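You operate a simulated robot arm through the tools that you are given. There is no shell and no other tool.

The job below is to be done with a simulated robot arm. You get a single attempt, and the scene is never put back.

## Task
Unload the grey meter at DARK and switch it off.
Fine: disc on the white mat; leave the slider at DARK and the blue arm swung aside.

It is judged by the outcome, as a careful person would: the job done as asked, and still so three seconds after it is handed in. It fails if anything else is knocked over, pushed out of place, dropped, spilled or broken.

## Robot
A 6-joint arm with a fingered hand, fixed in place. Base frame: the origin is at the foot of the arm, x ahead of it, y to its left, z up. Units: cm, degrees, N and s.
With the tool pointing down near the work surface it reaches from about 28 to 70 cm from the base axis. Its first joint turns from -166.0 to 166.0 degrees. Payload 4 kg.
Tool frame: the origin (TCP) lies between the finger pads and is the grasp point; the fingertips stand 2.2 cm ahead of it; z points along the fingers, y is the line along which they close. The gripper opens to 11.2 cm. The gripper's body begins 6 cm behind the TCP. The gripper is a hand of 4 fingers: y runs from the thumb to the fingers, the wrist lies at [0, 0, -21.8] in the tool frame.
Orientation is that of the tool frame in the base frame, as a unit quaternion [x, y, z, w]. With the fingers straight down and closing along the base's y, the tool's x points along the base's -x, its y along +y and its z along -z.

## Interface
- The arm moves only by the tool servo_tool. Its argument "targets" is a list of rows, each an object of numbers (a shift or turn left out is 0): "tx", "ty", "tz": the shift along the tool's x, y, z in units of 40 mm (1.0 is 40 mm); "wx", "wy", "wz": the turn, a rotation vector about the tool's x, y, z in units of 5 degrees (1.0 is 5 degrees). In form: [{"tx": .., "ty": .., "tz": .., "wx": .., "wy": .., "wz": ..}, ...]. A call has 1 to 20 rows; each row shifts and turns the commanded pose from where the row before left it, along the tool's axes as they then stand. A call with a number of a shift or a turn outside -1 to 1 is refused whole. A row lasts 0.2 s, in which the tool goes at most 5 cm and 8.6 degrees; a call with a longer step from one row to the next is refused whole. Where a pose cannot be reached the arm comes as near as it can. A force on the tool above 40 N (or 10 N above the force at the start of the call, whichever is more), or a blocked arm, ends the call early, and 0.2 s more pass. In this call time passes only in rows, and 0.2 s behind the last. It gives the time, the measured TCP pose, the force on the tool (base axes), the opening and the grip force at its end, in the units of the frame above (readings bear some noise), with the torque about the TCP (base axes, N m) and any sound that the robot's microphone picked up, and new pictures: "pictures" is both (left out), scene, wrist or none.
- Cameras (640 x 400 px; columns grow to the right, rows downward): "scene" is fixed at [19.62, 50.37, 170.87]; the picture's right is [-0.81, -0.59, 0.00], its down [-0.49, 0.67, -0.56] and it looks along [0.33, -0.45, -0.83] (base axes); focal length 336 px, centre (320, 200). "wrist" rides on the gripper at [6.9, 0.4, -8.3] in the tool frame; the picture's right is [-0.06, 1.00, 0.00], its down [-0.77, -0.05, -0.64] and it looks along [-0.64, -0.04, 0.77] (tool axes); focal length 243 px, centre (320, 200). There is no depth. A picture from a camera that has moved, and an enlarged one, comes with that camera's place and axes in the base frame and with its lens. The place of the scene camera against the robot may be out by one fixed shift of up to 2.5 cm in any direction.
- set_fingers(finger1, finger2, finger3, thumb_bend): sets how far each is bent, from 0 (flat) to 100 (curled in); at 30 the hand is open as for a grip, at 70 the pads meet at the TCP. One left out holds its place. A second passes; each finger stops where it meets its share of the squeeze, and holds until it gets a number again. It is the only way to open and close the hand. It gives what a move gives, with no picture; readings hold the bend of each and the force on the fingers (four entries, about 0 where the hand has none), thumb and palm.
- inspect(camera, box): a new picture of the part [left, top, right, bottom] of that camera's present view, enlarged. It takes no simulated time.
- job_done(): hands the job in; it is judged then, once.

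Places have to be worked out from the pictures, the camera data and where the tool is seen. Open the gripper and draw the arm clear of the work before you hand the job in, unless the task says otherwise.

The tools are called after "Request:" as a command line: name --argument value ..., lists and objects as JSON in quotes. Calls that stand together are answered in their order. servo_tool: Moves the arm, as the interface text tells. Its arguments: {"type":"object","properties":{"targets":{"type":"array"},"pictures":{"type":"string","enum":["both","scene","wrist","none"]}},"required":["targets"]} The other tools are called the same way: set_fingers (finger1, finger2, finger3, thumb_bend) moves the fingers one by one; inspect (camera, box) takes an enlarged picture of a part of a camera's view; job_done () hands the job in.

At the start:

```text
time: 0.0
tool_pos: [39.62, 5.06, 126.63]
ee_rot: [0.0, 1.0, 0.0, 0.0]
force: [0.0, 0.2, 0.1]
wrist_torque: [0.0, -0.03, 0.01]
gripper_width: 11.19
finger_force: 0.1
shape: jaw
bend: [30.0, 30.0, 30.0, 30.0]
finger forces: [0.0, 0.0, 0.0, 0.0, 0.0, 0.0]
```

scene: 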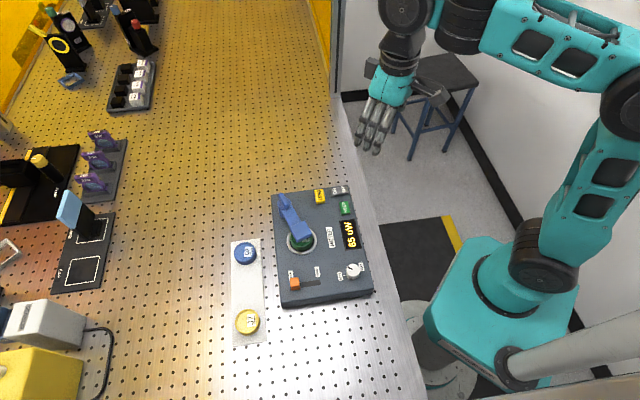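
wrist: 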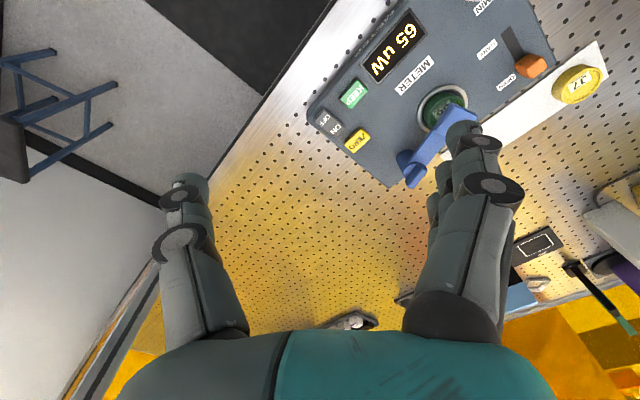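

I'll start by looking closely at the meter in both cameras before moving anything.

Request:
inspect --camera "scene" --box '[220, 170, 400, 350]'

Request:
inspect --camera "wrist" --box '[300, 0, 620, 200]'

```text
2.22 times, centred on (310, 260) of scene
camera zoom: at [19.62, 50.37, 170.87], right [-0.81, -0.59, 0.0], down [-0.49, 0.67, -0.56], along [0.33, -0.45, -0.83], focal length 748 px, centre (342, 67)
```

zoom: 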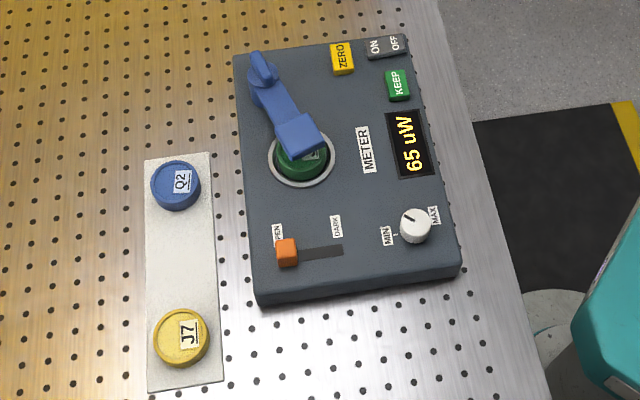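

```text
2.00 times, centred on (460, 100) of wrist
camera zoom: at [32.79, 5.48, 135.21], right [0.06, 1.0, 0.0], down [0.77, -0.05, 0.64], along [0.64, -0.04, -0.77], focal length 485 px, centre (40, 400)
```

zoom: 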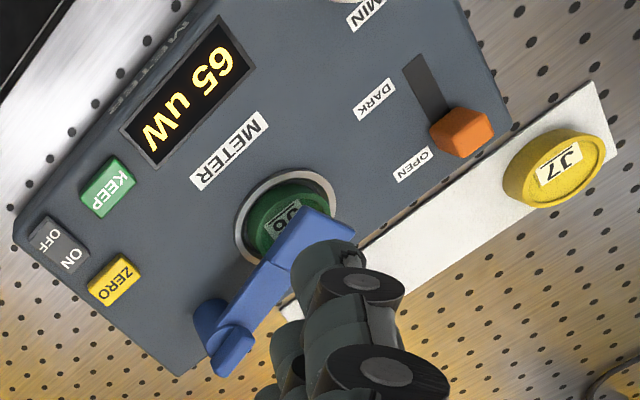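

The meter stands roughly at x 46, y 22, top around z 98–100. It holds a green disc under the blue arm, with the slider at OPEN and the switch apparently ON. I'll shift the hand left and back so the wrist camera sees it better.

Request:
servo_tool --targets '[{"tx": 0.4, "ty": 0.9}, {"tx": 0.4, "ty": 0.9}, {"tx": 0.4, "ty": 0.9}, {"tx": 0.4, "ty": 0.9}, {"tx": 0.2, "ty": 0.4}]'

```text
time: 1.2
tool_pos: [32.45, 21.13, 126.73]
ee_rot: [0.0, 1.0, 0.0, 0.001]
force: [0.4, 0.3, 0.2]
wrist_torque: [-0.01, 0.0, -0.02]
gripper_width: 11.22
finger_force: 0.2
shape: jaw
bend: [30.0, 30.0, 30.0, 30.0]
finger forces: [0.1, 0.0, 0.1, 0.0, 0.1, 0.0]
camera wrist: at [25.56, 21.53, 135.19], right [0.06, 1.0, 0.0], down [0.77, -0.05, 0.64], along [0.64, -0.04, -0.77], focal length 243 px, centre (320, 200)
```

scene: 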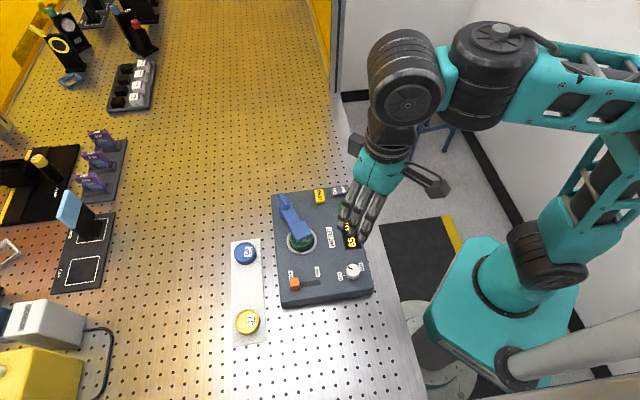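
wrist: 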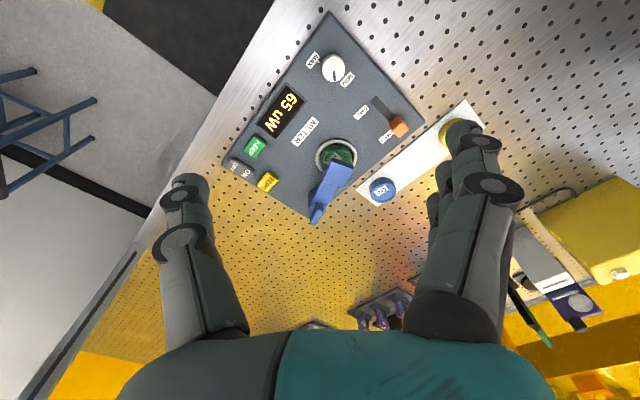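

Request:
inspect --camera "wrist" --box '[200, 0, 520, 240]'

Request:
inspect --camera "wrist" --box '[220, 100, 420, 230]'

```text
1.67 times, centred on (360, 120) of wrist
camera zoom: at [25.56, 21.53, 135.19], right [0.06, 1.0, 0.0], down [0.77, -0.05, 0.64], along [0.64, -0.04, -0.77], focal length 404 px, centre (253, 333)
```

zoom: 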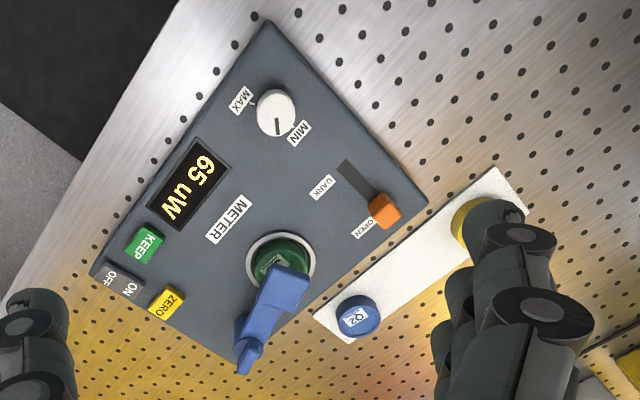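

```text
3.08 times, centred on (320, 165) of wrist
camera zoom: at [25.56, 21.53, 135.19], right [0.06, 1.0, 0.0], down [0.77, -0.05, 0.64], along [0.64, -0.04, -0.77], focal length 746 px, centre (320, 308)
```

zoom: 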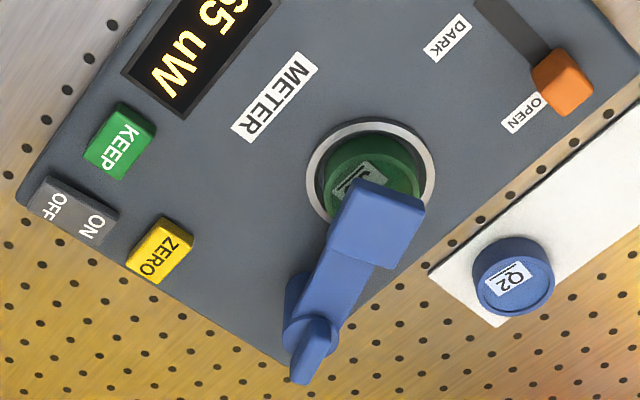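

From two wrist views I put the well near (46.8, 23.2), the meter top near z 98.5, and the meter turned about 45°. The slider is near (41, 32.5), the rocker near (48, 6) and the arm pivot near (55, 18). I'll lower the hand for a closer look, staying well above everything.

Request:
servo_tool --targets '[{"tx": -0.28, "tz": 0.74}, {"tx": -0.28, "tz": 0.74}, {"tx": -0.28, "tz": 0.74}, {"tx": -0.28, "tz": 0.74}, {"tx": -0.28, "tz": 0.6}]' --pictures "both"

Request:
inspect --camera "wrist" --box '[160, 0, 480, 200]'

```text
time: 2.4
tool_pos: [38.13, 21.05, 112.58]
ee_rot: [0.001, 1.0, 0.0, 0.0]
force: [0.1, -0.4, -0.3]
wrist_torque: [-0.02, 0.01, 0.01]
gripper_width: 11.17
finger_force: 0.0
shape: jaw
bend: [30.0, 30.0, 30.0, 30.0]
finger forces: [0.0, 0.1, 0.0, 0.0, 0.0, 0.1]
camera wrist: at [31.16, 21.46, 120.91], right [0.06, 1.0, 0.0], down [0.77, -0.05, 0.64], along [0.64, -0.04, -0.77], focal length 243 px, centre (320, 200)
```

scene: 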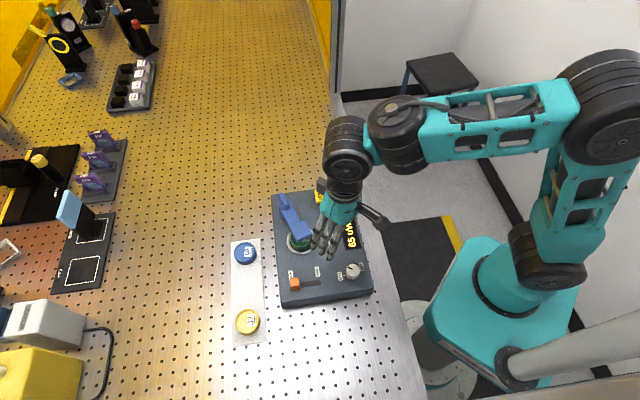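
wrist: 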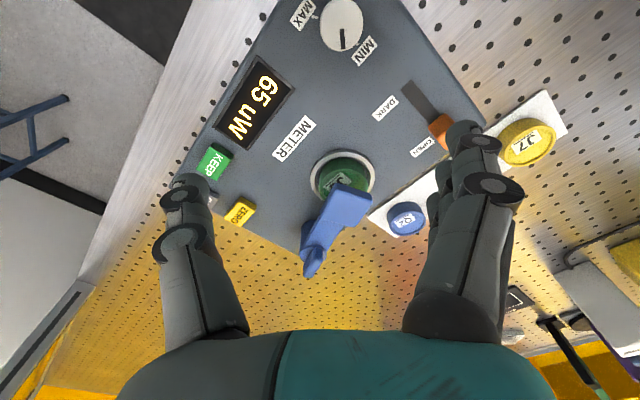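

```text
2.00 times, centred on (320, 100) of wrist
camera zoom: at [31.16, 21.46, 120.91], right [0.06, 1.0, 0.0], down [0.77, -0.05, 0.64], along [0.64, -0.04, -0.77], focal length 485 px, centre (320, 400)
```

zoom: 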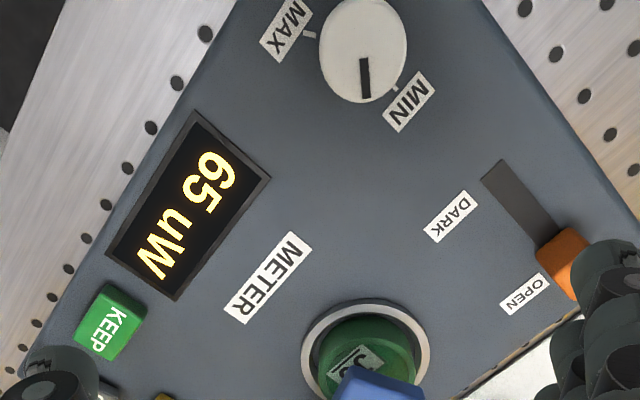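

Now I'll zoom in on the blue arm, the disc and the slider from this closer view.

Request:
inspect --camera "wrist" --box '[270, 130, 430, 290]'

Request:
inspect --camera "wrist" --box '[360, 60, 600, 260]'

Request:
inspect --camera "scene" --box '[225, 170, 345, 270]'

```text
2.50 times, centred on (350, 210) of wrist
camera zoom: at [31.16, 21.46, 120.91], right [0.06, 1.0, 0.0], down [0.77, -0.05, 0.64], along [0.64, -0.04, -0.77], focal length 606 px, centre (245, 175)
```

zoom: 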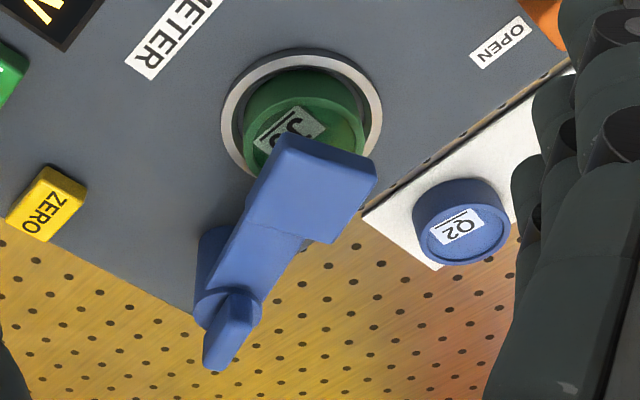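

```text
2.00 times, centred on (480, 160) of wrist
camera zoom: at [31.16, 21.46, 120.91], right [0.06, 1.0, 0.0], down [0.77, -0.05, 0.64], along [0.64, -0.04, -0.77], focal length 485 px, centre (0, 280)
```

zoom: 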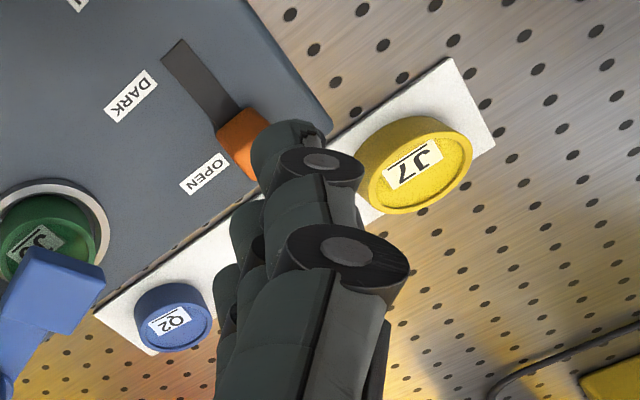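

```text
4.00 times, centred on (285, 220) of scene
camera zoom: at [19.62, 50.37, 170.87], right [-0.81, -0.59, 0.0], down [-0.49, 0.67, -0.56], along [0.33, -0.45, -0.83], focal length 1346 px, centre (460, 120)
```

zoom: 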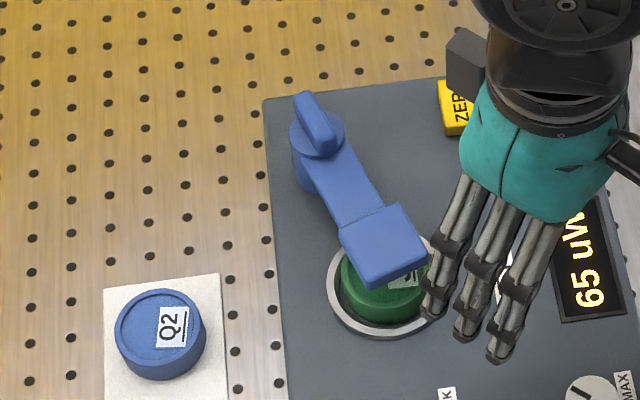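

The pad top is about z 103.4 over the well, the fin about z 104.5, and the mat's free spot about (50.5, 38) between Q2 and J7. I'll move above the slider and turn the tool 44° so its closing axis lies along the meter's short side, the slider's travel direction.

Request:
servo_tool --targets '[{"tx": -0.18, "ty": 0.72}, {"tx": -0.18, "ty": 0.72}, {"tx": -0.18, "ty": 0.72}, {"tx": -0.18, "ty": 0.7}, {"wz": 0.98}, {"wz": 0.98}, {"wz": 0.98}, {"wz": 0.98}, {"wz": 0.98}, {"wz": 0.98}, {"wz": 0.98}, {"wz": 0.98}, {"wz": 0.96}]' --pictures "both"

```text
time: 5.2
tool_pos: [41.0, 32.44, 112.49]
ee_rot: [0.375, 0.927, 0.0, 0.0]
force: [-0.2, -0.5, 0.4]
wrist_torque: [0.0, -0.01, 0.01]
gripper_width: 11.16
finger_force: 0.1
shape: jaw
bend: [30.0, 30.0, 30.0, 30.0]
finger forces: [0.0, 0.0, 0.0, 0.1, 0.0, 0.0]
camera wrist: at [36.34, 37.61, 120.98], right [0.74, 0.67, 0.0], down [0.52, -0.57, 0.64], along [0.43, -0.48, -0.77], focal length 243 px, centre (320, 200)
```

scene: 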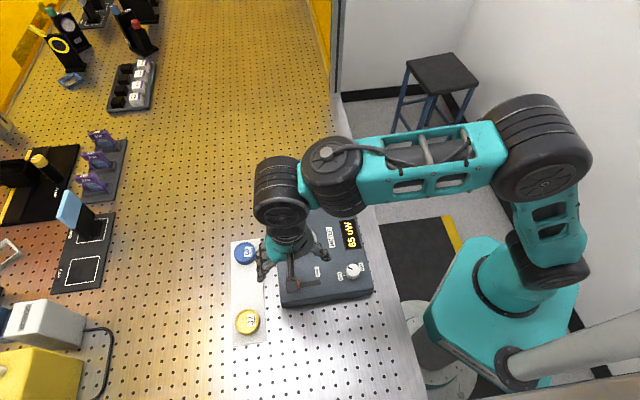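
wrist: 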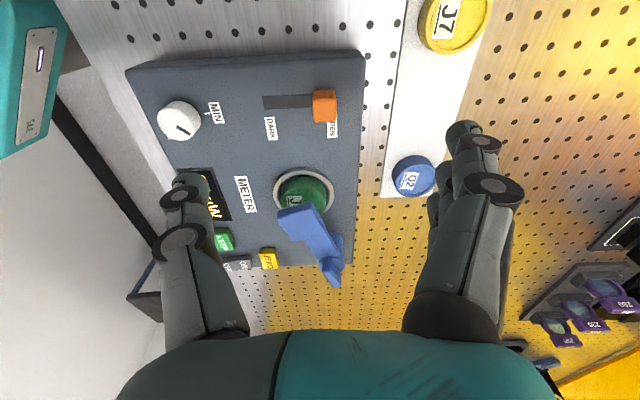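

The tool is now aligned with the meter and the slider sits almost directly beneath the TCP. I'll zoom in on the slider and the other controls.

Request:
inspect --camera "wrist" --box '[230, 40, 390, 160]'

Request:
inspect --camera "wrist" --box '[190, 150, 370, 300]'

Request:
inspect --camera "wrist" --box '[380, 0, 540, 220]'

```text
3.33 times, centred on (310, 100) of wrist
camera zoom: at [36.34, 37.61, 120.98], right [0.74, 0.67, 0.0], down [0.52, -0.57, 0.64], along [0.43, -0.48, -0.77], focal length 809 px, centre (353, 533)
```

zoom: 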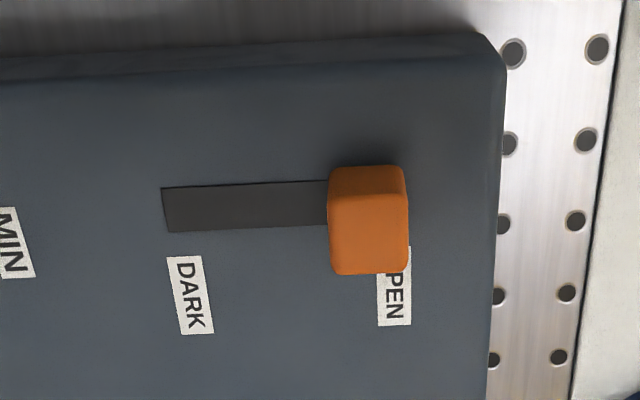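

```text
2.67 times, centred on (280, 225) of wrist
camera zoom: at [36.34, 37.61, 120.98], right [0.74, 0.67, 0.0], down [0.52, -0.57, 0.64], along [0.43, -0.48, -0.77], focal length 647 px, centre (427, 133)
```

zoom: 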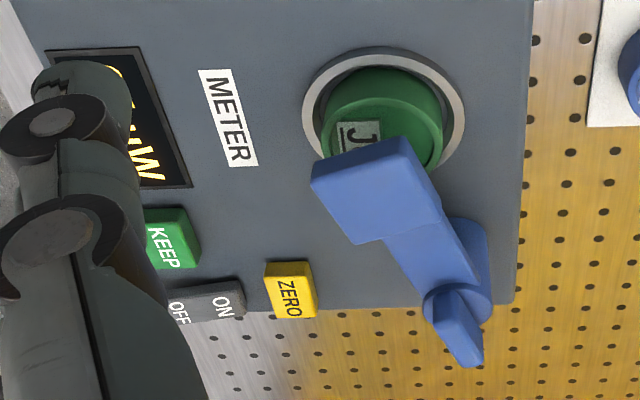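

```text
1.82 times, centred on (460, 110) of wrist
camera zoom: at [36.34, 37.61, 120.98], right [0.74, 0.67, 0.0], down [0.52, -0.57, 0.64], along [0.43, -0.48, -0.77], focal length 441 px, centre (66, 364)
```

zoom: 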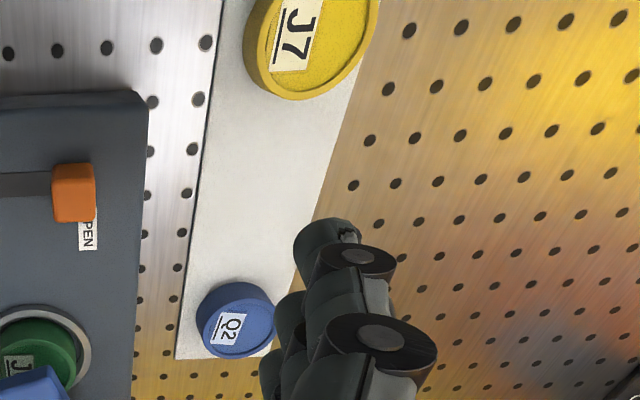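

The slider block is about 2 cm wide and centred near (41.7, 32.3), roughly 0.6 cm along tool −x and 0.3 cm along tool +y from the TCP. I'll half-close the hand and see how the fingertips move.

Request:
set_fingers --finger1 52 --finger2 52 --finger3 52 --thumb_bend 52

Request:
inspect --camera "wrist" --box '[0, 0, 640, 400]'

Request:
inspect --camera "scene" --box '[230, 200, 370, 310]'

```text
time: 6.2
tool_pos: [41.05, 32.45, 112.51]
ee_rot: [0.375, 0.927, 0.0, 0.001]
force: [0.1, -0.7, -0.2]
wrist_torque: [0.01, 0.01, 0.01]
gripper_width: 5.26
finger_force: 0.1
shape: fingers
bend: [52.0, 52.0, 52.0, 52.0]
finger forces: [0.1, 0.1, 0.0, 0.1, 0.0, 0.1]
```

```text
1.00 times, centred on (320, 200) of wrist (not enlarged: the box is as wide or as high as the picture)
camera zoom: at [36.33, 37.6, 120.98], right [0.74, 0.67, 0.0], down [0.52, -0.57, 0.64], along [0.43, -0.47, -0.77], focal length 243 px, centre (320, 200)
```

zoom: 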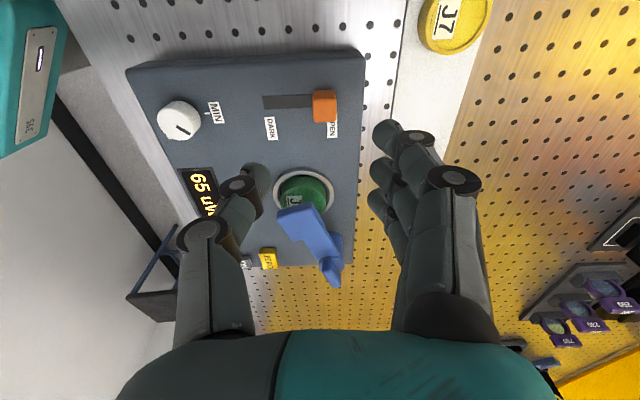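

```text
3.64 times, centred on (300, 255) of scene
camera zoom: at [19.62, 50.37, 170.87], right [-0.81, -0.59, 0.0], down [-0.49, 0.67, -0.56], along [0.33, -0.45, -0.83], focal length 1223 px, centre (393, 0)
```

zoom: 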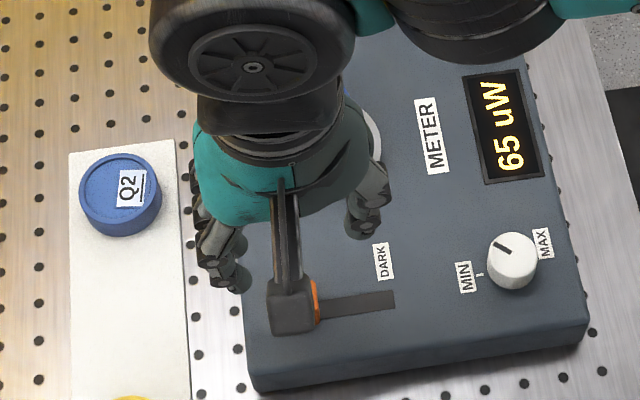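

At bend 52 the opening is 5.3 cm, with the thumb and middle finger both near tool x = 0. I'll centre over the slider and lower until the fingertips are a little above it.

Request:
servo_tool --targets '[{"tx": -0.15, "ty": 0.085, "tz": 0.5}, {"tz": 0.75}, {"tz": 0.75}, {"tz": 0.375}]' --pictures "both"

Request:
inspect --camera "wrist" --box '[200, 60, 440, 240]'

Request:
inspect --camera "scene" --box '[230, 200, 390, 310]'

```text
time: 7.2
tool_pos: [41.5, 32.36, 103.1]
ee_rot: [0.374, 0.927, 0.0, 0.0]
force: [0.2, -0.3, 0.4]
wrist_torque: [0.0, 0.01, -0.02]
gripper_width: 5.25
finger_force: 0.1
shape: fingers
bend: [52.0, 52.0, 52.0, 52.0]
finger forces: [0.0, 0.1, 0.1, 0.1, 0.0, 0.0]
camera wrist: at [36.94, 37.49, 111.51], right [0.74, 0.67, 0.0], down [0.52, -0.57, 0.64], along [0.43, -0.47, -0.77], focal length 243 px, centre (320, 200)
```

scene: 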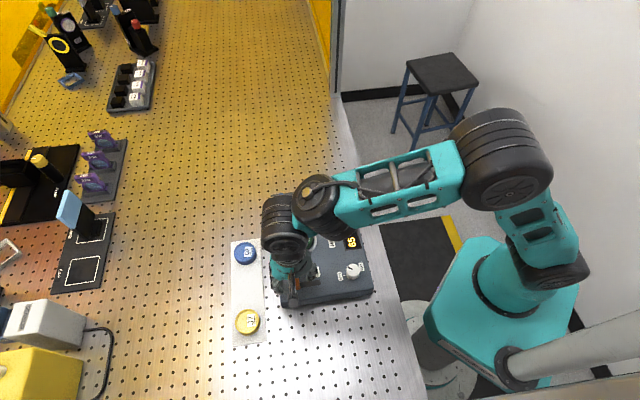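
wrist: 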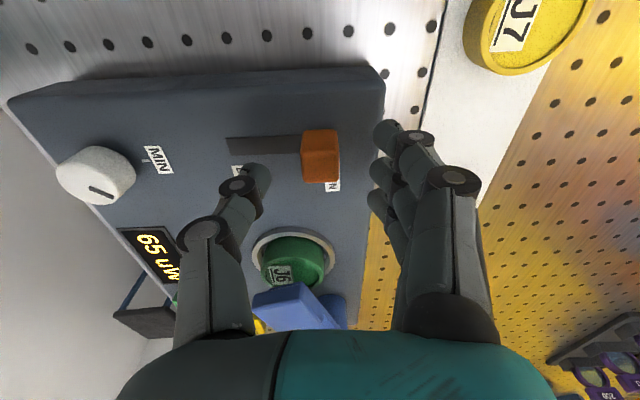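

```text
2.22 times, centred on (320, 150) of wrist
camera zoom: at [36.94, 37.49, 111.51], right [0.74, 0.67, 0.0], down [0.52, -0.57, 0.64], along [0.43, -0.47, -0.77], focal length 539 px, centre (320, 311)
```

zoom: 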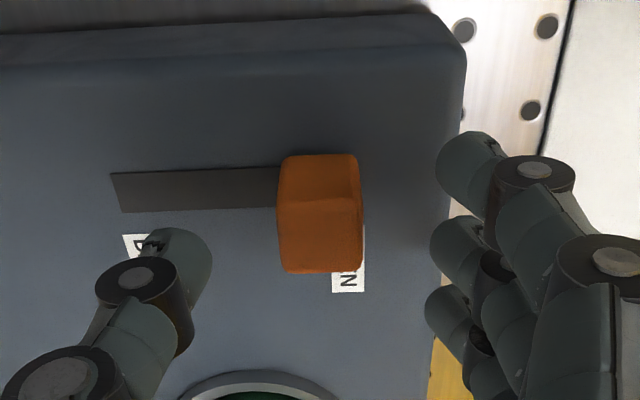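

```text
3.64 times, centred on (310, 255) of scene
camera zoom: at [19.62, 50.37, 170.87], right [-0.81, -0.59, 0.0], down [-0.49, 0.67, -0.56], along [0.33, -0.45, -0.83], focal length 1223 px, centre (356, 0)
```

zoom: 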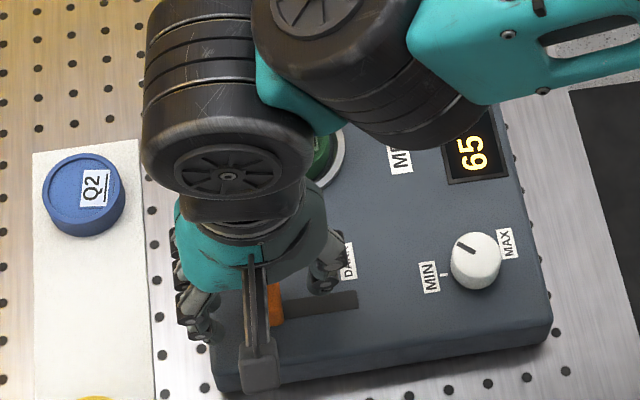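

The slider is centred between the thumb and middle finger and its top is about z 100.7. I'll lower 1.4 cm so the fingertips straddle it about 1 cm above the meter surface.

Request:
servo_tool --targets '[{"tz": 0.18}, {"tz": 0.17}]' --pictures "wrist"

```text
time: 7.8
tool_pos: [41.69, 32.25, 101.72]
ee_rot: [0.375, 0.927, 0.0, 0.0]
force: [0.1, -0.4, 0.6]
wrist_torque: [0.04, -0.01, -0.02]
gripper_width: 5.26
finger_force: 0.0
shape: fingers
bend: [52.0, 52.0, 52.0, 52.0]
finger forces: [0.0, 0.1, 0.0, 0.0, 0.0, 0.1]
camera wrist: at [36.99, 37.47, 110.13], right [0.74, 0.67, 0.0], down [0.52, -0.57, 0.64], along [0.43, -0.47, -0.77], focal length 243 px, centre (320, 200)
```

wrist: 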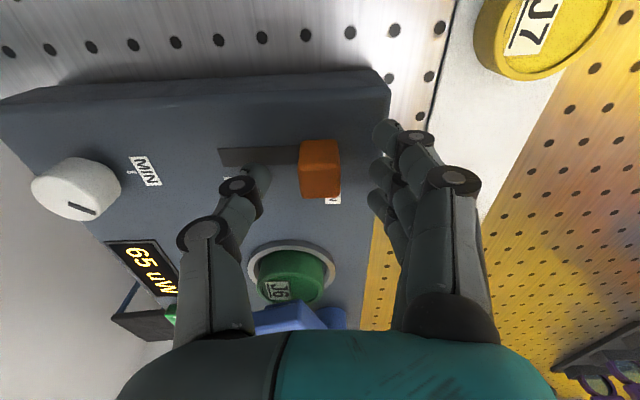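

There is no contact, and the fingertips are beside the slider. I'll move along tool −y so the fingers push the slider toward DARK, in small steps.

Request:
servo_tool --targets '[{"ty": -0.2}, {"ty": -0.2}, {"ty": -0.15}, {"ty": -0.15}]' --pictures "wrist"

```text
time: 8.8
tool_pos: [39.5, 30.29, 101.83]
ee_rot: [0.375, 0.927, 0.0, 0.0]
force: [0.8, -0.1, 0.3]
wrist_torque: [0.01, -0.04, -0.06]
gripper_width: 5.28
finger_force: 0.4
shape: fingers
bend: [52.0, 51.0, 52.0, 52.0]
finger forces: [0.0, 0.2, 0.0, 0.1, 0.0, 0.1]
camera wrist: at [34.98, 35.45, 110.1], right [0.74, 0.67, 0.0], down [0.52, -0.57, 0.64], along [0.43, -0.47, -0.77], focal length 243 px, centre (320, 200)
```

wrist: 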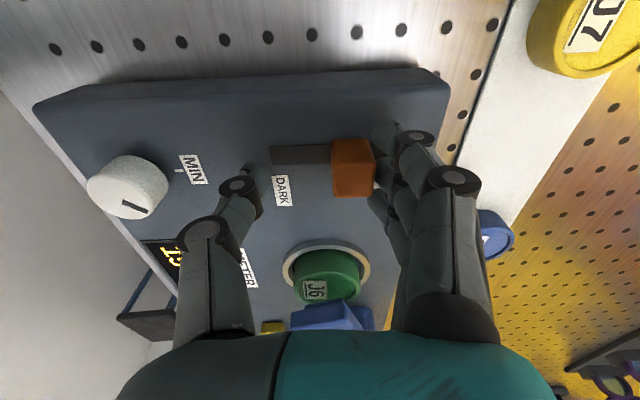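

The fingers have reached the slider and it has begun to move at very light force. I'll keep pushing.

Request:
servo_tool --targets '[{"ty": -0.15}, {"ty": -0.15}, {"ty": -0.15}, {"ty": -0.15}]' --pictures "wrist"

```text
time: 9.8
tool_pos: [38.07, 28.56, 101.57]
ee_rot: [0.375, 0.927, -0.001, -0.001]
force: [0.0, -0.1, -0.8]
wrist_torque: [0.02, -0.05, 0.02]
gripper_width: 5.26
finger_force: 0.6
shape: fingers
bend: [52.0, 51.0, 52.0, 52.0]
finger forces: [0.0, 0.4, 0.0, 0.0, 0.1, 0.0]
camera wrist: at [33.35, 33.72, 110.01], right [0.74, 0.67, 0.0], down [0.52, -0.57, 0.64], along [0.43, -0.47, -0.77], focal length 243 px, centre (320, 200)
```

wrist: 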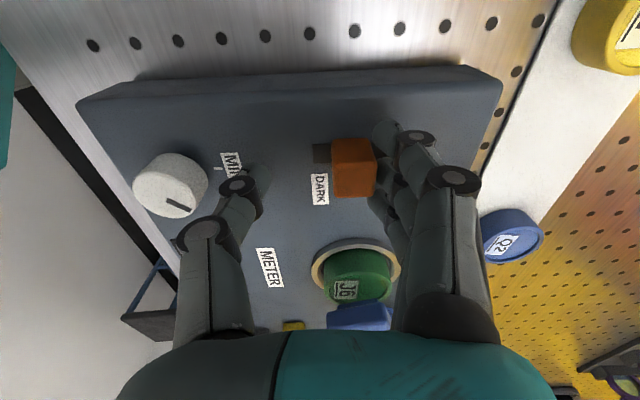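

About 0.9 cm of slot still shows on the DARK side. I'll continue with smaller steps and watch the force.

Request:
servo_tool --targets '[{"ty": -0.1}, {"ty": -0.08}]' --pictures "wrist"

Request:
inspect --camera "wrist" --box '[260, 100, 440, 220]'

```text
time: 10.4
tool_pos: [37.42, 28.0, 101.57]
ee_rot: [0.375, 0.927, 0.0, 0.0]
force: [-0.2, -1.0, 0.0]
wrist_torque: [-0.03, 0.02, 0.02]
gripper_width: 5.26
finger_force: 0.0
shape: fingers
bend: [52.0, 52.0, 52.0, 52.0]
finger forces: [0.0, 0.0, 0.1, 0.0, 0.0, 0.1]
camera wrist: at [32.82, 33.2, 110.05], right [0.74, 0.67, 0.0], down [0.52, -0.57, 0.64], along [0.43, -0.47, -0.77], focal length 243 px, centre (320, 200)
```

wrist: 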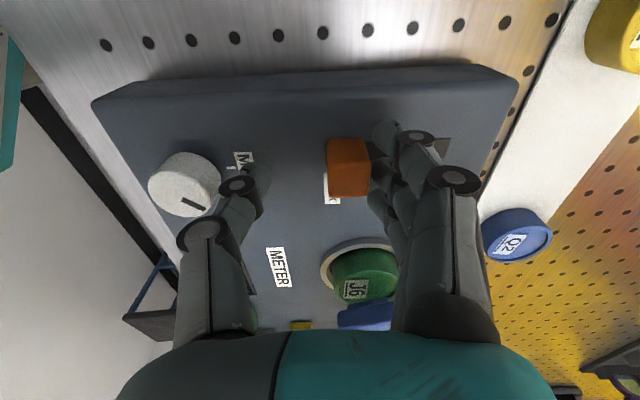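

```text
3.33 times, centred on (350, 160) of wrist
camera zoom: at [32.82, 33.2, 110.05], right [0.74, 0.67, 0.0], down [0.52, -0.57, 0.64], along [0.43, -0.47, -0.77], focal length 809 px, centre (220, 333)
```

zoom: 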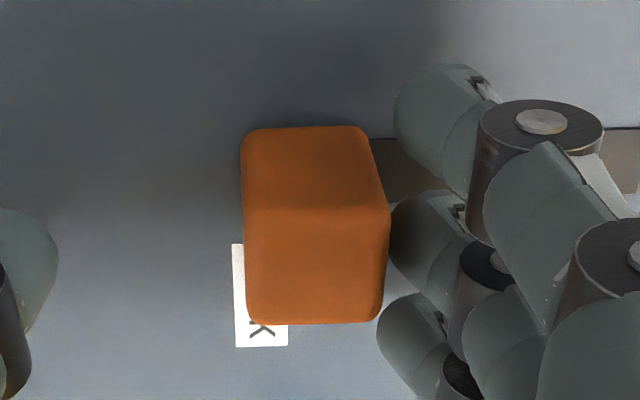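

The slider now covers the DARK end of the slot, with slot showing only on the OPEN side, and it seems to have snapped ahead of the finger. I'll nudge a few millimetres more to confirm it is at the stop.

Request:
servo_tool --targets '[{"ty": -0.04}, {"ty": -0.03}]' --pictures "wrist"

Request:
inspect --camera "wrist" --box '[260, 100, 440, 220]'

```text
time: 11.0
tool_pos: [37.36, 27.8, 101.67]
ee_rot: [0.375, 0.927, 0.0, 0.0]
force: [-0.3, 0.9, 1.2]
wrist_torque: [0.0, -0.01, 0.03]
gripper_width: 5.27
finger_force: 0.8
shape: fingers
bend: [52.0, 51.0, 52.0, 52.0]
finger forces: [0.1, 0.6, 0.0, 0.1, 0.0, 0.0]
camera wrist: at [32.68, 32.97, 110.1], right [0.74, 0.67, 0.0], down [0.52, -0.57, 0.64], along [0.43, -0.47, -0.77], focal length 243 px, centre (320, 200)
```

wrist: 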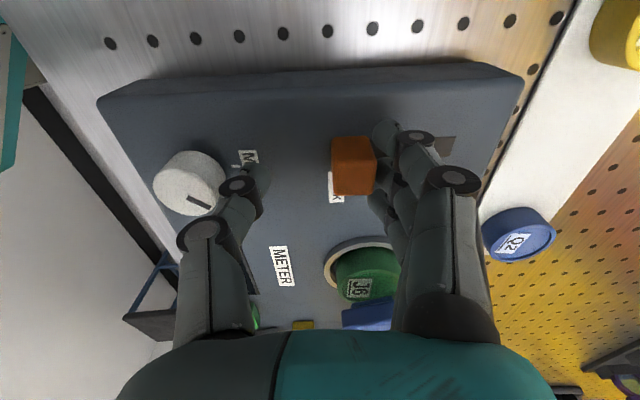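

```text
3.33 times, centred on (350, 160) of wrist
camera zoom: at [32.68, 32.97, 110.1], right [0.74, 0.67, 0.0], down [0.52, -0.57, 0.64], along [0.43, -0.47, -0.77], focal length 809 px, centre (220, 333)
```

zoom: 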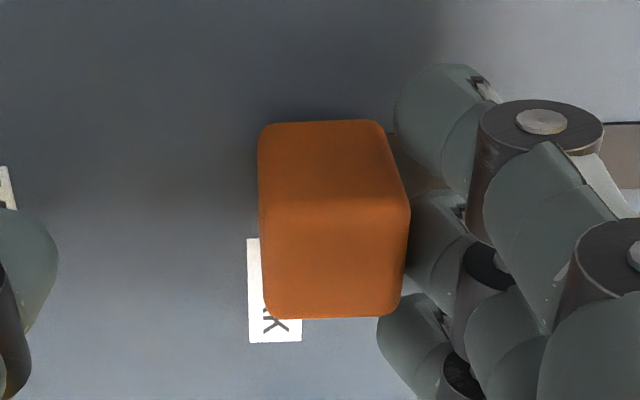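

The slider did not move further relative to the DARK label and the light contact force rose, so it is at its DARK stop. I'll back off slightly, rise straight up and check.

Request:
servo_tool --targets '[{"ty": 0.1}, {"tz": -0.6}, {"tz": -0.8}, {"tz": -0.8}, {"tz": -0.8}]' --pictures "both"

Request:
inspect --camera "wrist" --box '[160, 40, 480, 260]'

```text
time: 12.2
tool_pos: [37.46, 28.11, 113.84]
ee_rot: [0.375, 0.927, 0.0, 0.0]
force: [-0.6, -0.1, 0.4]
wrist_torque: [-0.01, 0.01, 0.01]
gripper_width: 5.26
finger_force: 0.1
shape: fingers
bend: [52.0, 52.0, 52.0, 52.0]
finger forces: [0.0, 0.0, 0.1, 0.0, 0.0, 0.0]
camera wrist: at [32.9, 33.26, 122.13], right [0.74, 0.67, 0.0], down [0.52, -0.57, 0.64], along [0.43, -0.47, -0.77], focal length 243 px, centre (320, 200)
```

scene: 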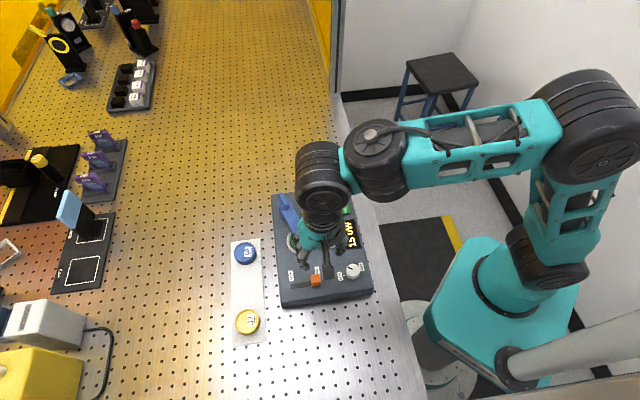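
wrist: 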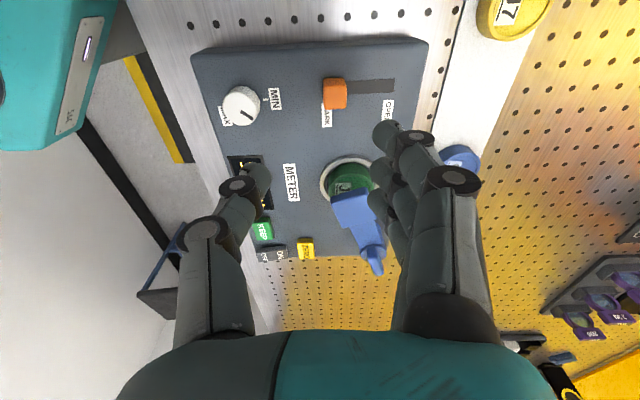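

```text
1.82 times, centred on (320, 150) of wrist
camera zoom: at [32.9, 33.26, 122.13], right [0.74, 0.67, 0.0], down [0.52, -0.57, 0.64], along [0.43, -0.47, -0.77], focal length 441 px, centre (320, 291)
```

zoom: 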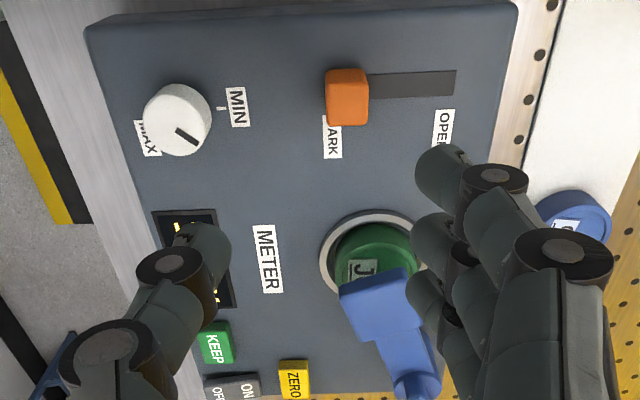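

The slider is at DARK. Next is the blue arm: its pad is centred at about (46.9, 23.1, top 103.4) and it pivots near (54.8, 19.3). I'll open the fingers wider and go above the pad, turning about 19° so the fingers line up with the arm.

Request:
set_fingers --finger1 42 --finger2 42 --finger3 42 --thumb_bend 42

Request:
servo_tool --targets '[{"tx": -0.857, "ty": 0.247}, {"tx": -0.857, "ty": 0.247}, {"tx": -0.857, "ty": 0.247}, {"wz": -0.95}, {"wz": -0.95}, {"wz": -0.95}, {"wz": -0.95}]' --pictures "both"

Request:
inspect --camera "wrist" --box '[220, 40, 440, 240]'

```text
time: 13.2
tool_pos: [37.51, 28.1, 113.81]
ee_rot: [0.375, 0.927, 0.0, 0.0]
force: [-0.4, 0.0, 0.1]
wrist_torque: [-0.02, 0.0, 0.0]
gripper_width: 7.91
finger_force: 0.2
shape: fingers
bend: [42.0, 42.0, 42.0, 42.0]
finger forces: [0.0, 0.1, 0.0, 0.0, 0.1, 0.0]
```

```text
time: 14.8
tool_pos: [46.96, 23.08, 113.55]
ee_rot: [0.216, 0.976, 0.0, -0.001]
force: [-0.4, 0.1, -0.7]
wrist_torque: [-0.02, 0.01, -0.01]
gripper_width: 7.93
finger_force: 0.0
shape: fingers
bend: [42.0, 42.0, 42.0, 42.0]
finger forces: [0.0, 0.1, 0.0, 0.0, 0.0, 0.0]
camera wrist: at [40.98, 26.43, 122.02], right [0.48, 0.88, 0.0], down [0.67, -0.37, 0.64], along [0.56, -0.31, -0.77], focal length 243 px, centre (320, 200)
```

scene: 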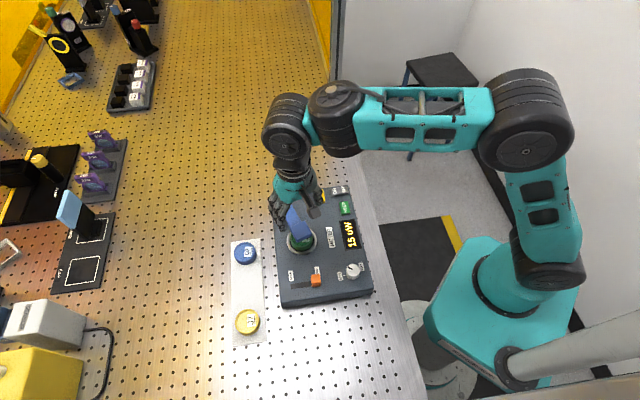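
wrist: 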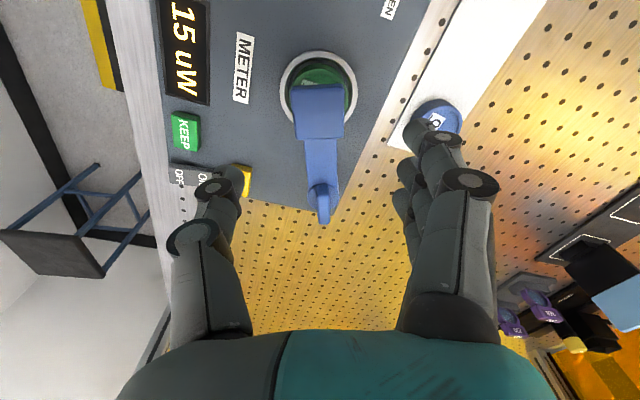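

```text
2.00 times, centred on (330, 140) of wrist
camera zoom: at [40.98, 26.43, 122.02], right [0.48, 0.88, 0.0], down [0.67, -0.37, 0.64], along [0.56, -0.31, -0.77], focal length 485 px, centre (300, 320)
```

zoom: 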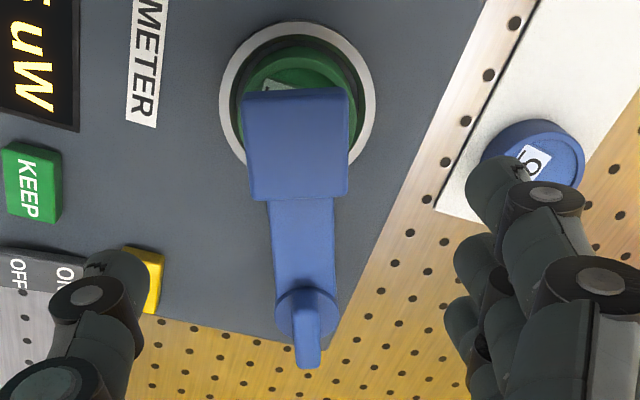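

The meter reads 15 uW at DARK, the pad is centred under the TCP with the arm along tool x, and the pivot is about 8.4 cm toward tool −x. I'll lower so the thumb and fingers straddle the pad above the disc level.

Request:
servo_tool --targets '[{"tz": 0.8}, {"tz": 0.8}, {"tz": 0.5}, {"tz": 0.22}]' --pictures "both"

Request:
inspect --camera "scene" --box '[240, 170, 380, 290]'

```text
time: 15.8
tool_pos: [46.93, 23.18, 104.2]
ee_rot: [0.217, 0.976, 0.0, 0.0]
force: [0.3, 0.4, -0.1]
wrist_torque: [0.0, -0.01, 0.01]
gripper_width: 7.93
finger_force: 0.0
shape: fingers
bend: [42.0, 42.0, 42.0, 42.0]
finger forces: [0.1, 0.1, 0.0, 0.0, 0.0, 0.0]
camera wrist: at [40.92, 26.49, 112.7], right [0.48, 0.88, 0.0], down [0.67, -0.37, 0.64], along [0.56, -0.31, -0.77], focal length 243 px, centre (320, 200)
```

scene: 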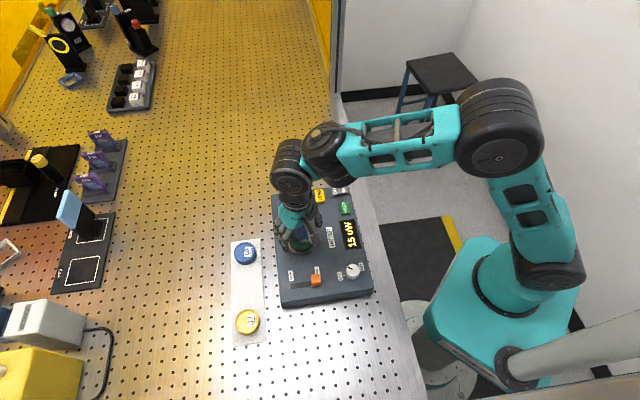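
wrist: 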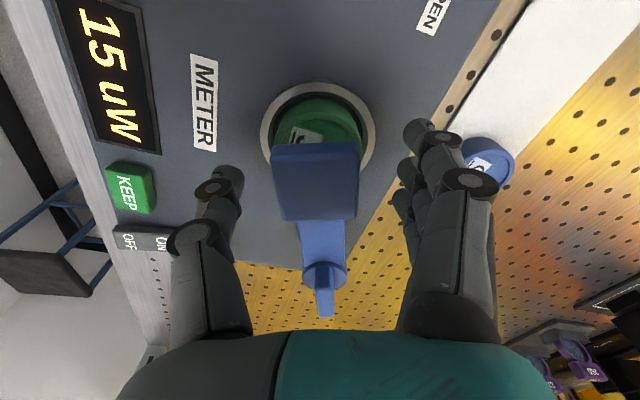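

```text
3.33 times, centred on (310, 230) of scene
camera zoom: at [19.62, 50.37, 170.87], right [-0.81, -0.59, 0.0], down [-0.49, 0.67, -0.56], along [0.33, -0.45, -0.83], focal length 1121 px, centre (353, 100)
```

zoom: 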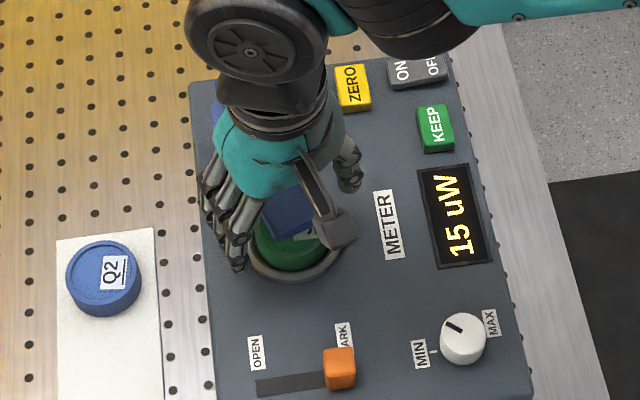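

The fingers straddle the pad without contact. I'll move toward tool +y (outward over the meter's edge) a little to see whether the arm swings freely that way.

Request:
servo_tool --targets '[{"ty": 0.2}, {"ty": 0.15}, {"ty": 0.12}, {"ty": 0.1}]' --pictures "wrist"

```text
time: 16.8
tool_pos: [47.95, 25.18, 104.29]
ee_rot: [0.216, 0.976, 0.001, -0.001]
force: [-0.9, -0.9, 0.7]
wrist_torque: [0.01, -0.01, -0.02]
gripper_width: 8.02
finger_force: 0.7
shape: fingers
bend: [42.0, 42.0, 42.0, 42.0]
finger forces: [0.0, 0.0, 0.0, 0.1, 0.8, 0.0]
camera wrist: at [41.93, 28.48, 112.8], right [0.48, 0.88, 0.0], down [0.67, -0.37, 0.64], along [0.56, -0.31, -0.77], focal length 243 px, centre (320, 200)
```

wrist: 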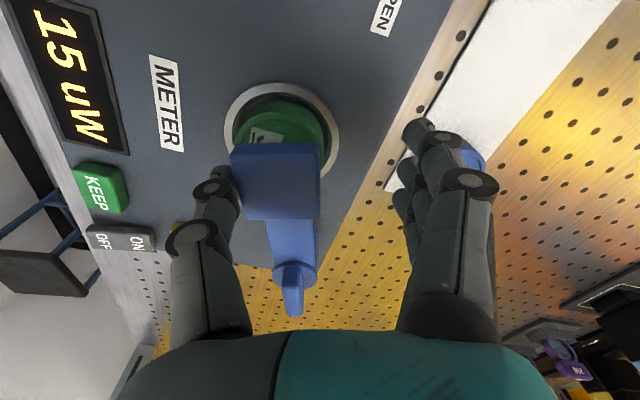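

The thumb has just touched the pad at about 0.8 N. I'll push a little further and watch whether the arm yields or resists.

Request:
servo_tool --targets '[{"ty": 0.06}, {"ty": 0.06}]' --pictures "wrist"

```text
time: 17.4
tool_pos: [48.27, 25.69, 104.44]
ee_rot: [0.216, 0.976, 0.0, 0.001]
force: [-0.4, -0.5, -0.2]
wrist_torque: [0.0, 0.0, -0.05]
gripper_width: 8.02
finger_force: 0.1
shape: fingers
bend: [42.0, 42.0, 42.0, 42.0]
finger forces: [0.0, 0.1, 0.0, 0.0, 0.6, 0.1]
camera wrist: at [42.19, 28.95, 112.81], right [0.48, 0.88, 0.0], down [0.67, -0.37, 0.64], along [0.56, -0.31, -0.77], focal length 243 px, centre (320, 200)
```

wrist: 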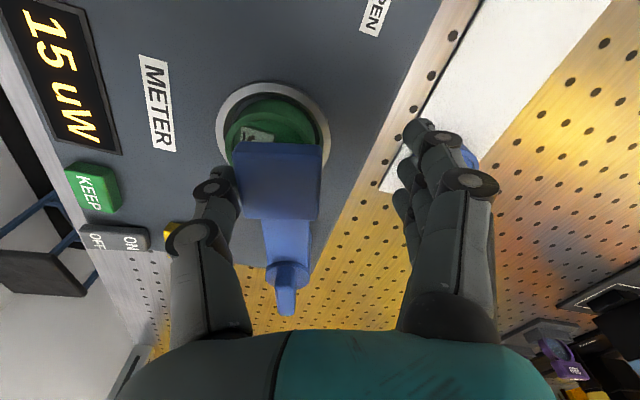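

The arm follows the thumb with under 1 N, so outward is its free direction. I'll continue along an arc about the pivot, turning the hand with the arm.

Request:
servo_tool --targets '[{"tx": -0.075, "ty": 0.18, "wz": 1.0}, {"tx": -0.075, "ty": 0.18, "wz": 1.0}, {"tx": -0.075, "ty": 0.18, "wz": 1.0}, {"tx": -0.075, "ty": 0.18, "wz": 1.0}]' --pictures "both"

```text
time: 18.4
tool_pos: [50.77, 27.49, 104.43]
ee_rot: [0.383, 0.924, -0.001, 0.0]
force: [-0.8, -0.4, 0.2]
wrist_torque: [-0.01, -0.01, 0.01]
gripper_width: 8.03
finger_force: 0.4
shape: fingers
bend: [42.0, 42.0, 42.0, 42.0]
finger forces: [0.1, 0.0, 0.1, 0.0, 0.3, 0.0]
camera wrist: at [46.22, 32.64, 112.86], right [0.75, 0.66, 0.0], down [0.51, -0.58, 0.64], along [0.42, -0.48, -0.77], focal length 243 px, centre (320, 200)
```

scene: 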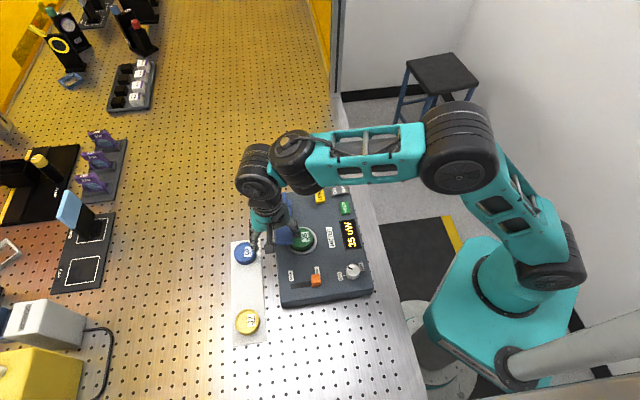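
wrist: 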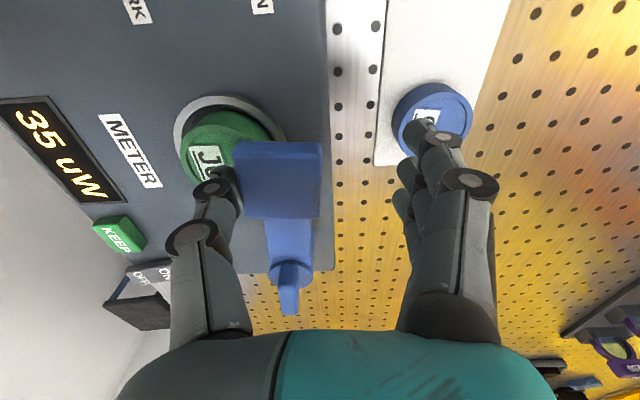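

The arm is following cleanly and the disc is being uncovered. I'll continue the same arc.

Request:
servo_tool --targets '[{"tx": -0.075, "ty": 0.18, "wz": 1.0}, {"tx": -0.075, "ty": 0.18, "wz": 1.0}, {"tx": -0.075, "ty": 0.18, "wz": 1.0}, {"tx": -0.075, "ty": 0.18, "wz": 1.0}]' --pictures "wrist"

```text
time: 19.4
tool_pos: [53.9, 28.23, 104.39]
ee_rot: [0.538, 0.843, 0.0, 0.0]
force: [-0.9, -1.0, -0.8]
wrist_torque: [0.01, 0.01, 0.05]
gripper_width: 8.02
finger_force: 0.0
shape: fingers
bend: [42.0, 42.0, 42.0, 42.0]
finger forces: [0.0, 0.1, 0.0, 0.0, 0.3, 0.0]
camera wrist: at [51.32, 34.64, 112.82], right [0.93, 0.36, 0.0], down [0.28, -0.71, 0.64], along [0.23, -0.6, -0.77], focal length 243 px, centre (320, 200)
```

wrist: 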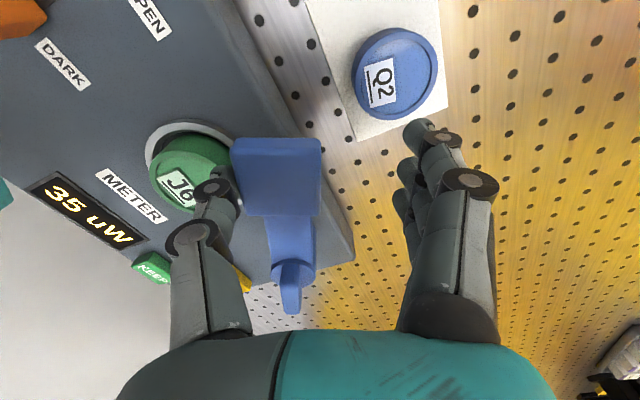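

About 45° swung with no resistance. I'll continue another 20° and re-check.

Request:
servo_tool --targets '[{"tx": -0.075, "ty": 0.18, "wz": 1.0}, {"tx": -0.075, "ty": 0.18, "wz": 1.0}, {"tx": -0.075, "ty": 0.18, "wz": 1.0}, {"tx": -0.075, "ty": 0.18, "wz": 1.0}]' --pictures "both"

```text
time: 20.4
tool_pos: [56.97, 27.97, 104.38]
ee_rot: [0.676, 0.737, 0.0, 0.0]
force: [-0.6, -0.2, -0.3]
wrist_torque: [-0.03, 0.0, -0.03]
gripper_width: 8.01
finger_force: 0.2
shape: fingers
bend: [42.0, 42.0, 42.0, 42.0]
finger forces: [0.0, 0.1, 0.0, 0.0, 0.2, 0.1]
camera wrist: at [56.81, 34.88, 112.83], right [1.0, 0.02, 0.0], down [0.02, -0.77, 0.64], along [0.01, -0.64, -0.77], focal length 243 px, centre (320, 200)
```

scene: 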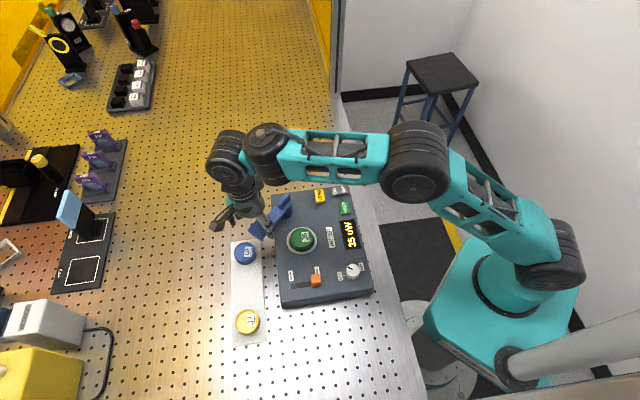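
wrist: 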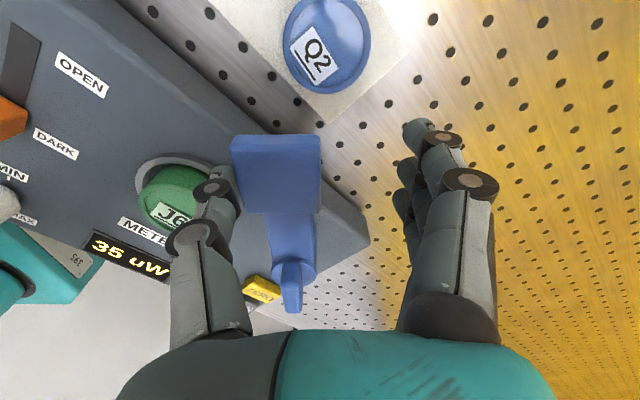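

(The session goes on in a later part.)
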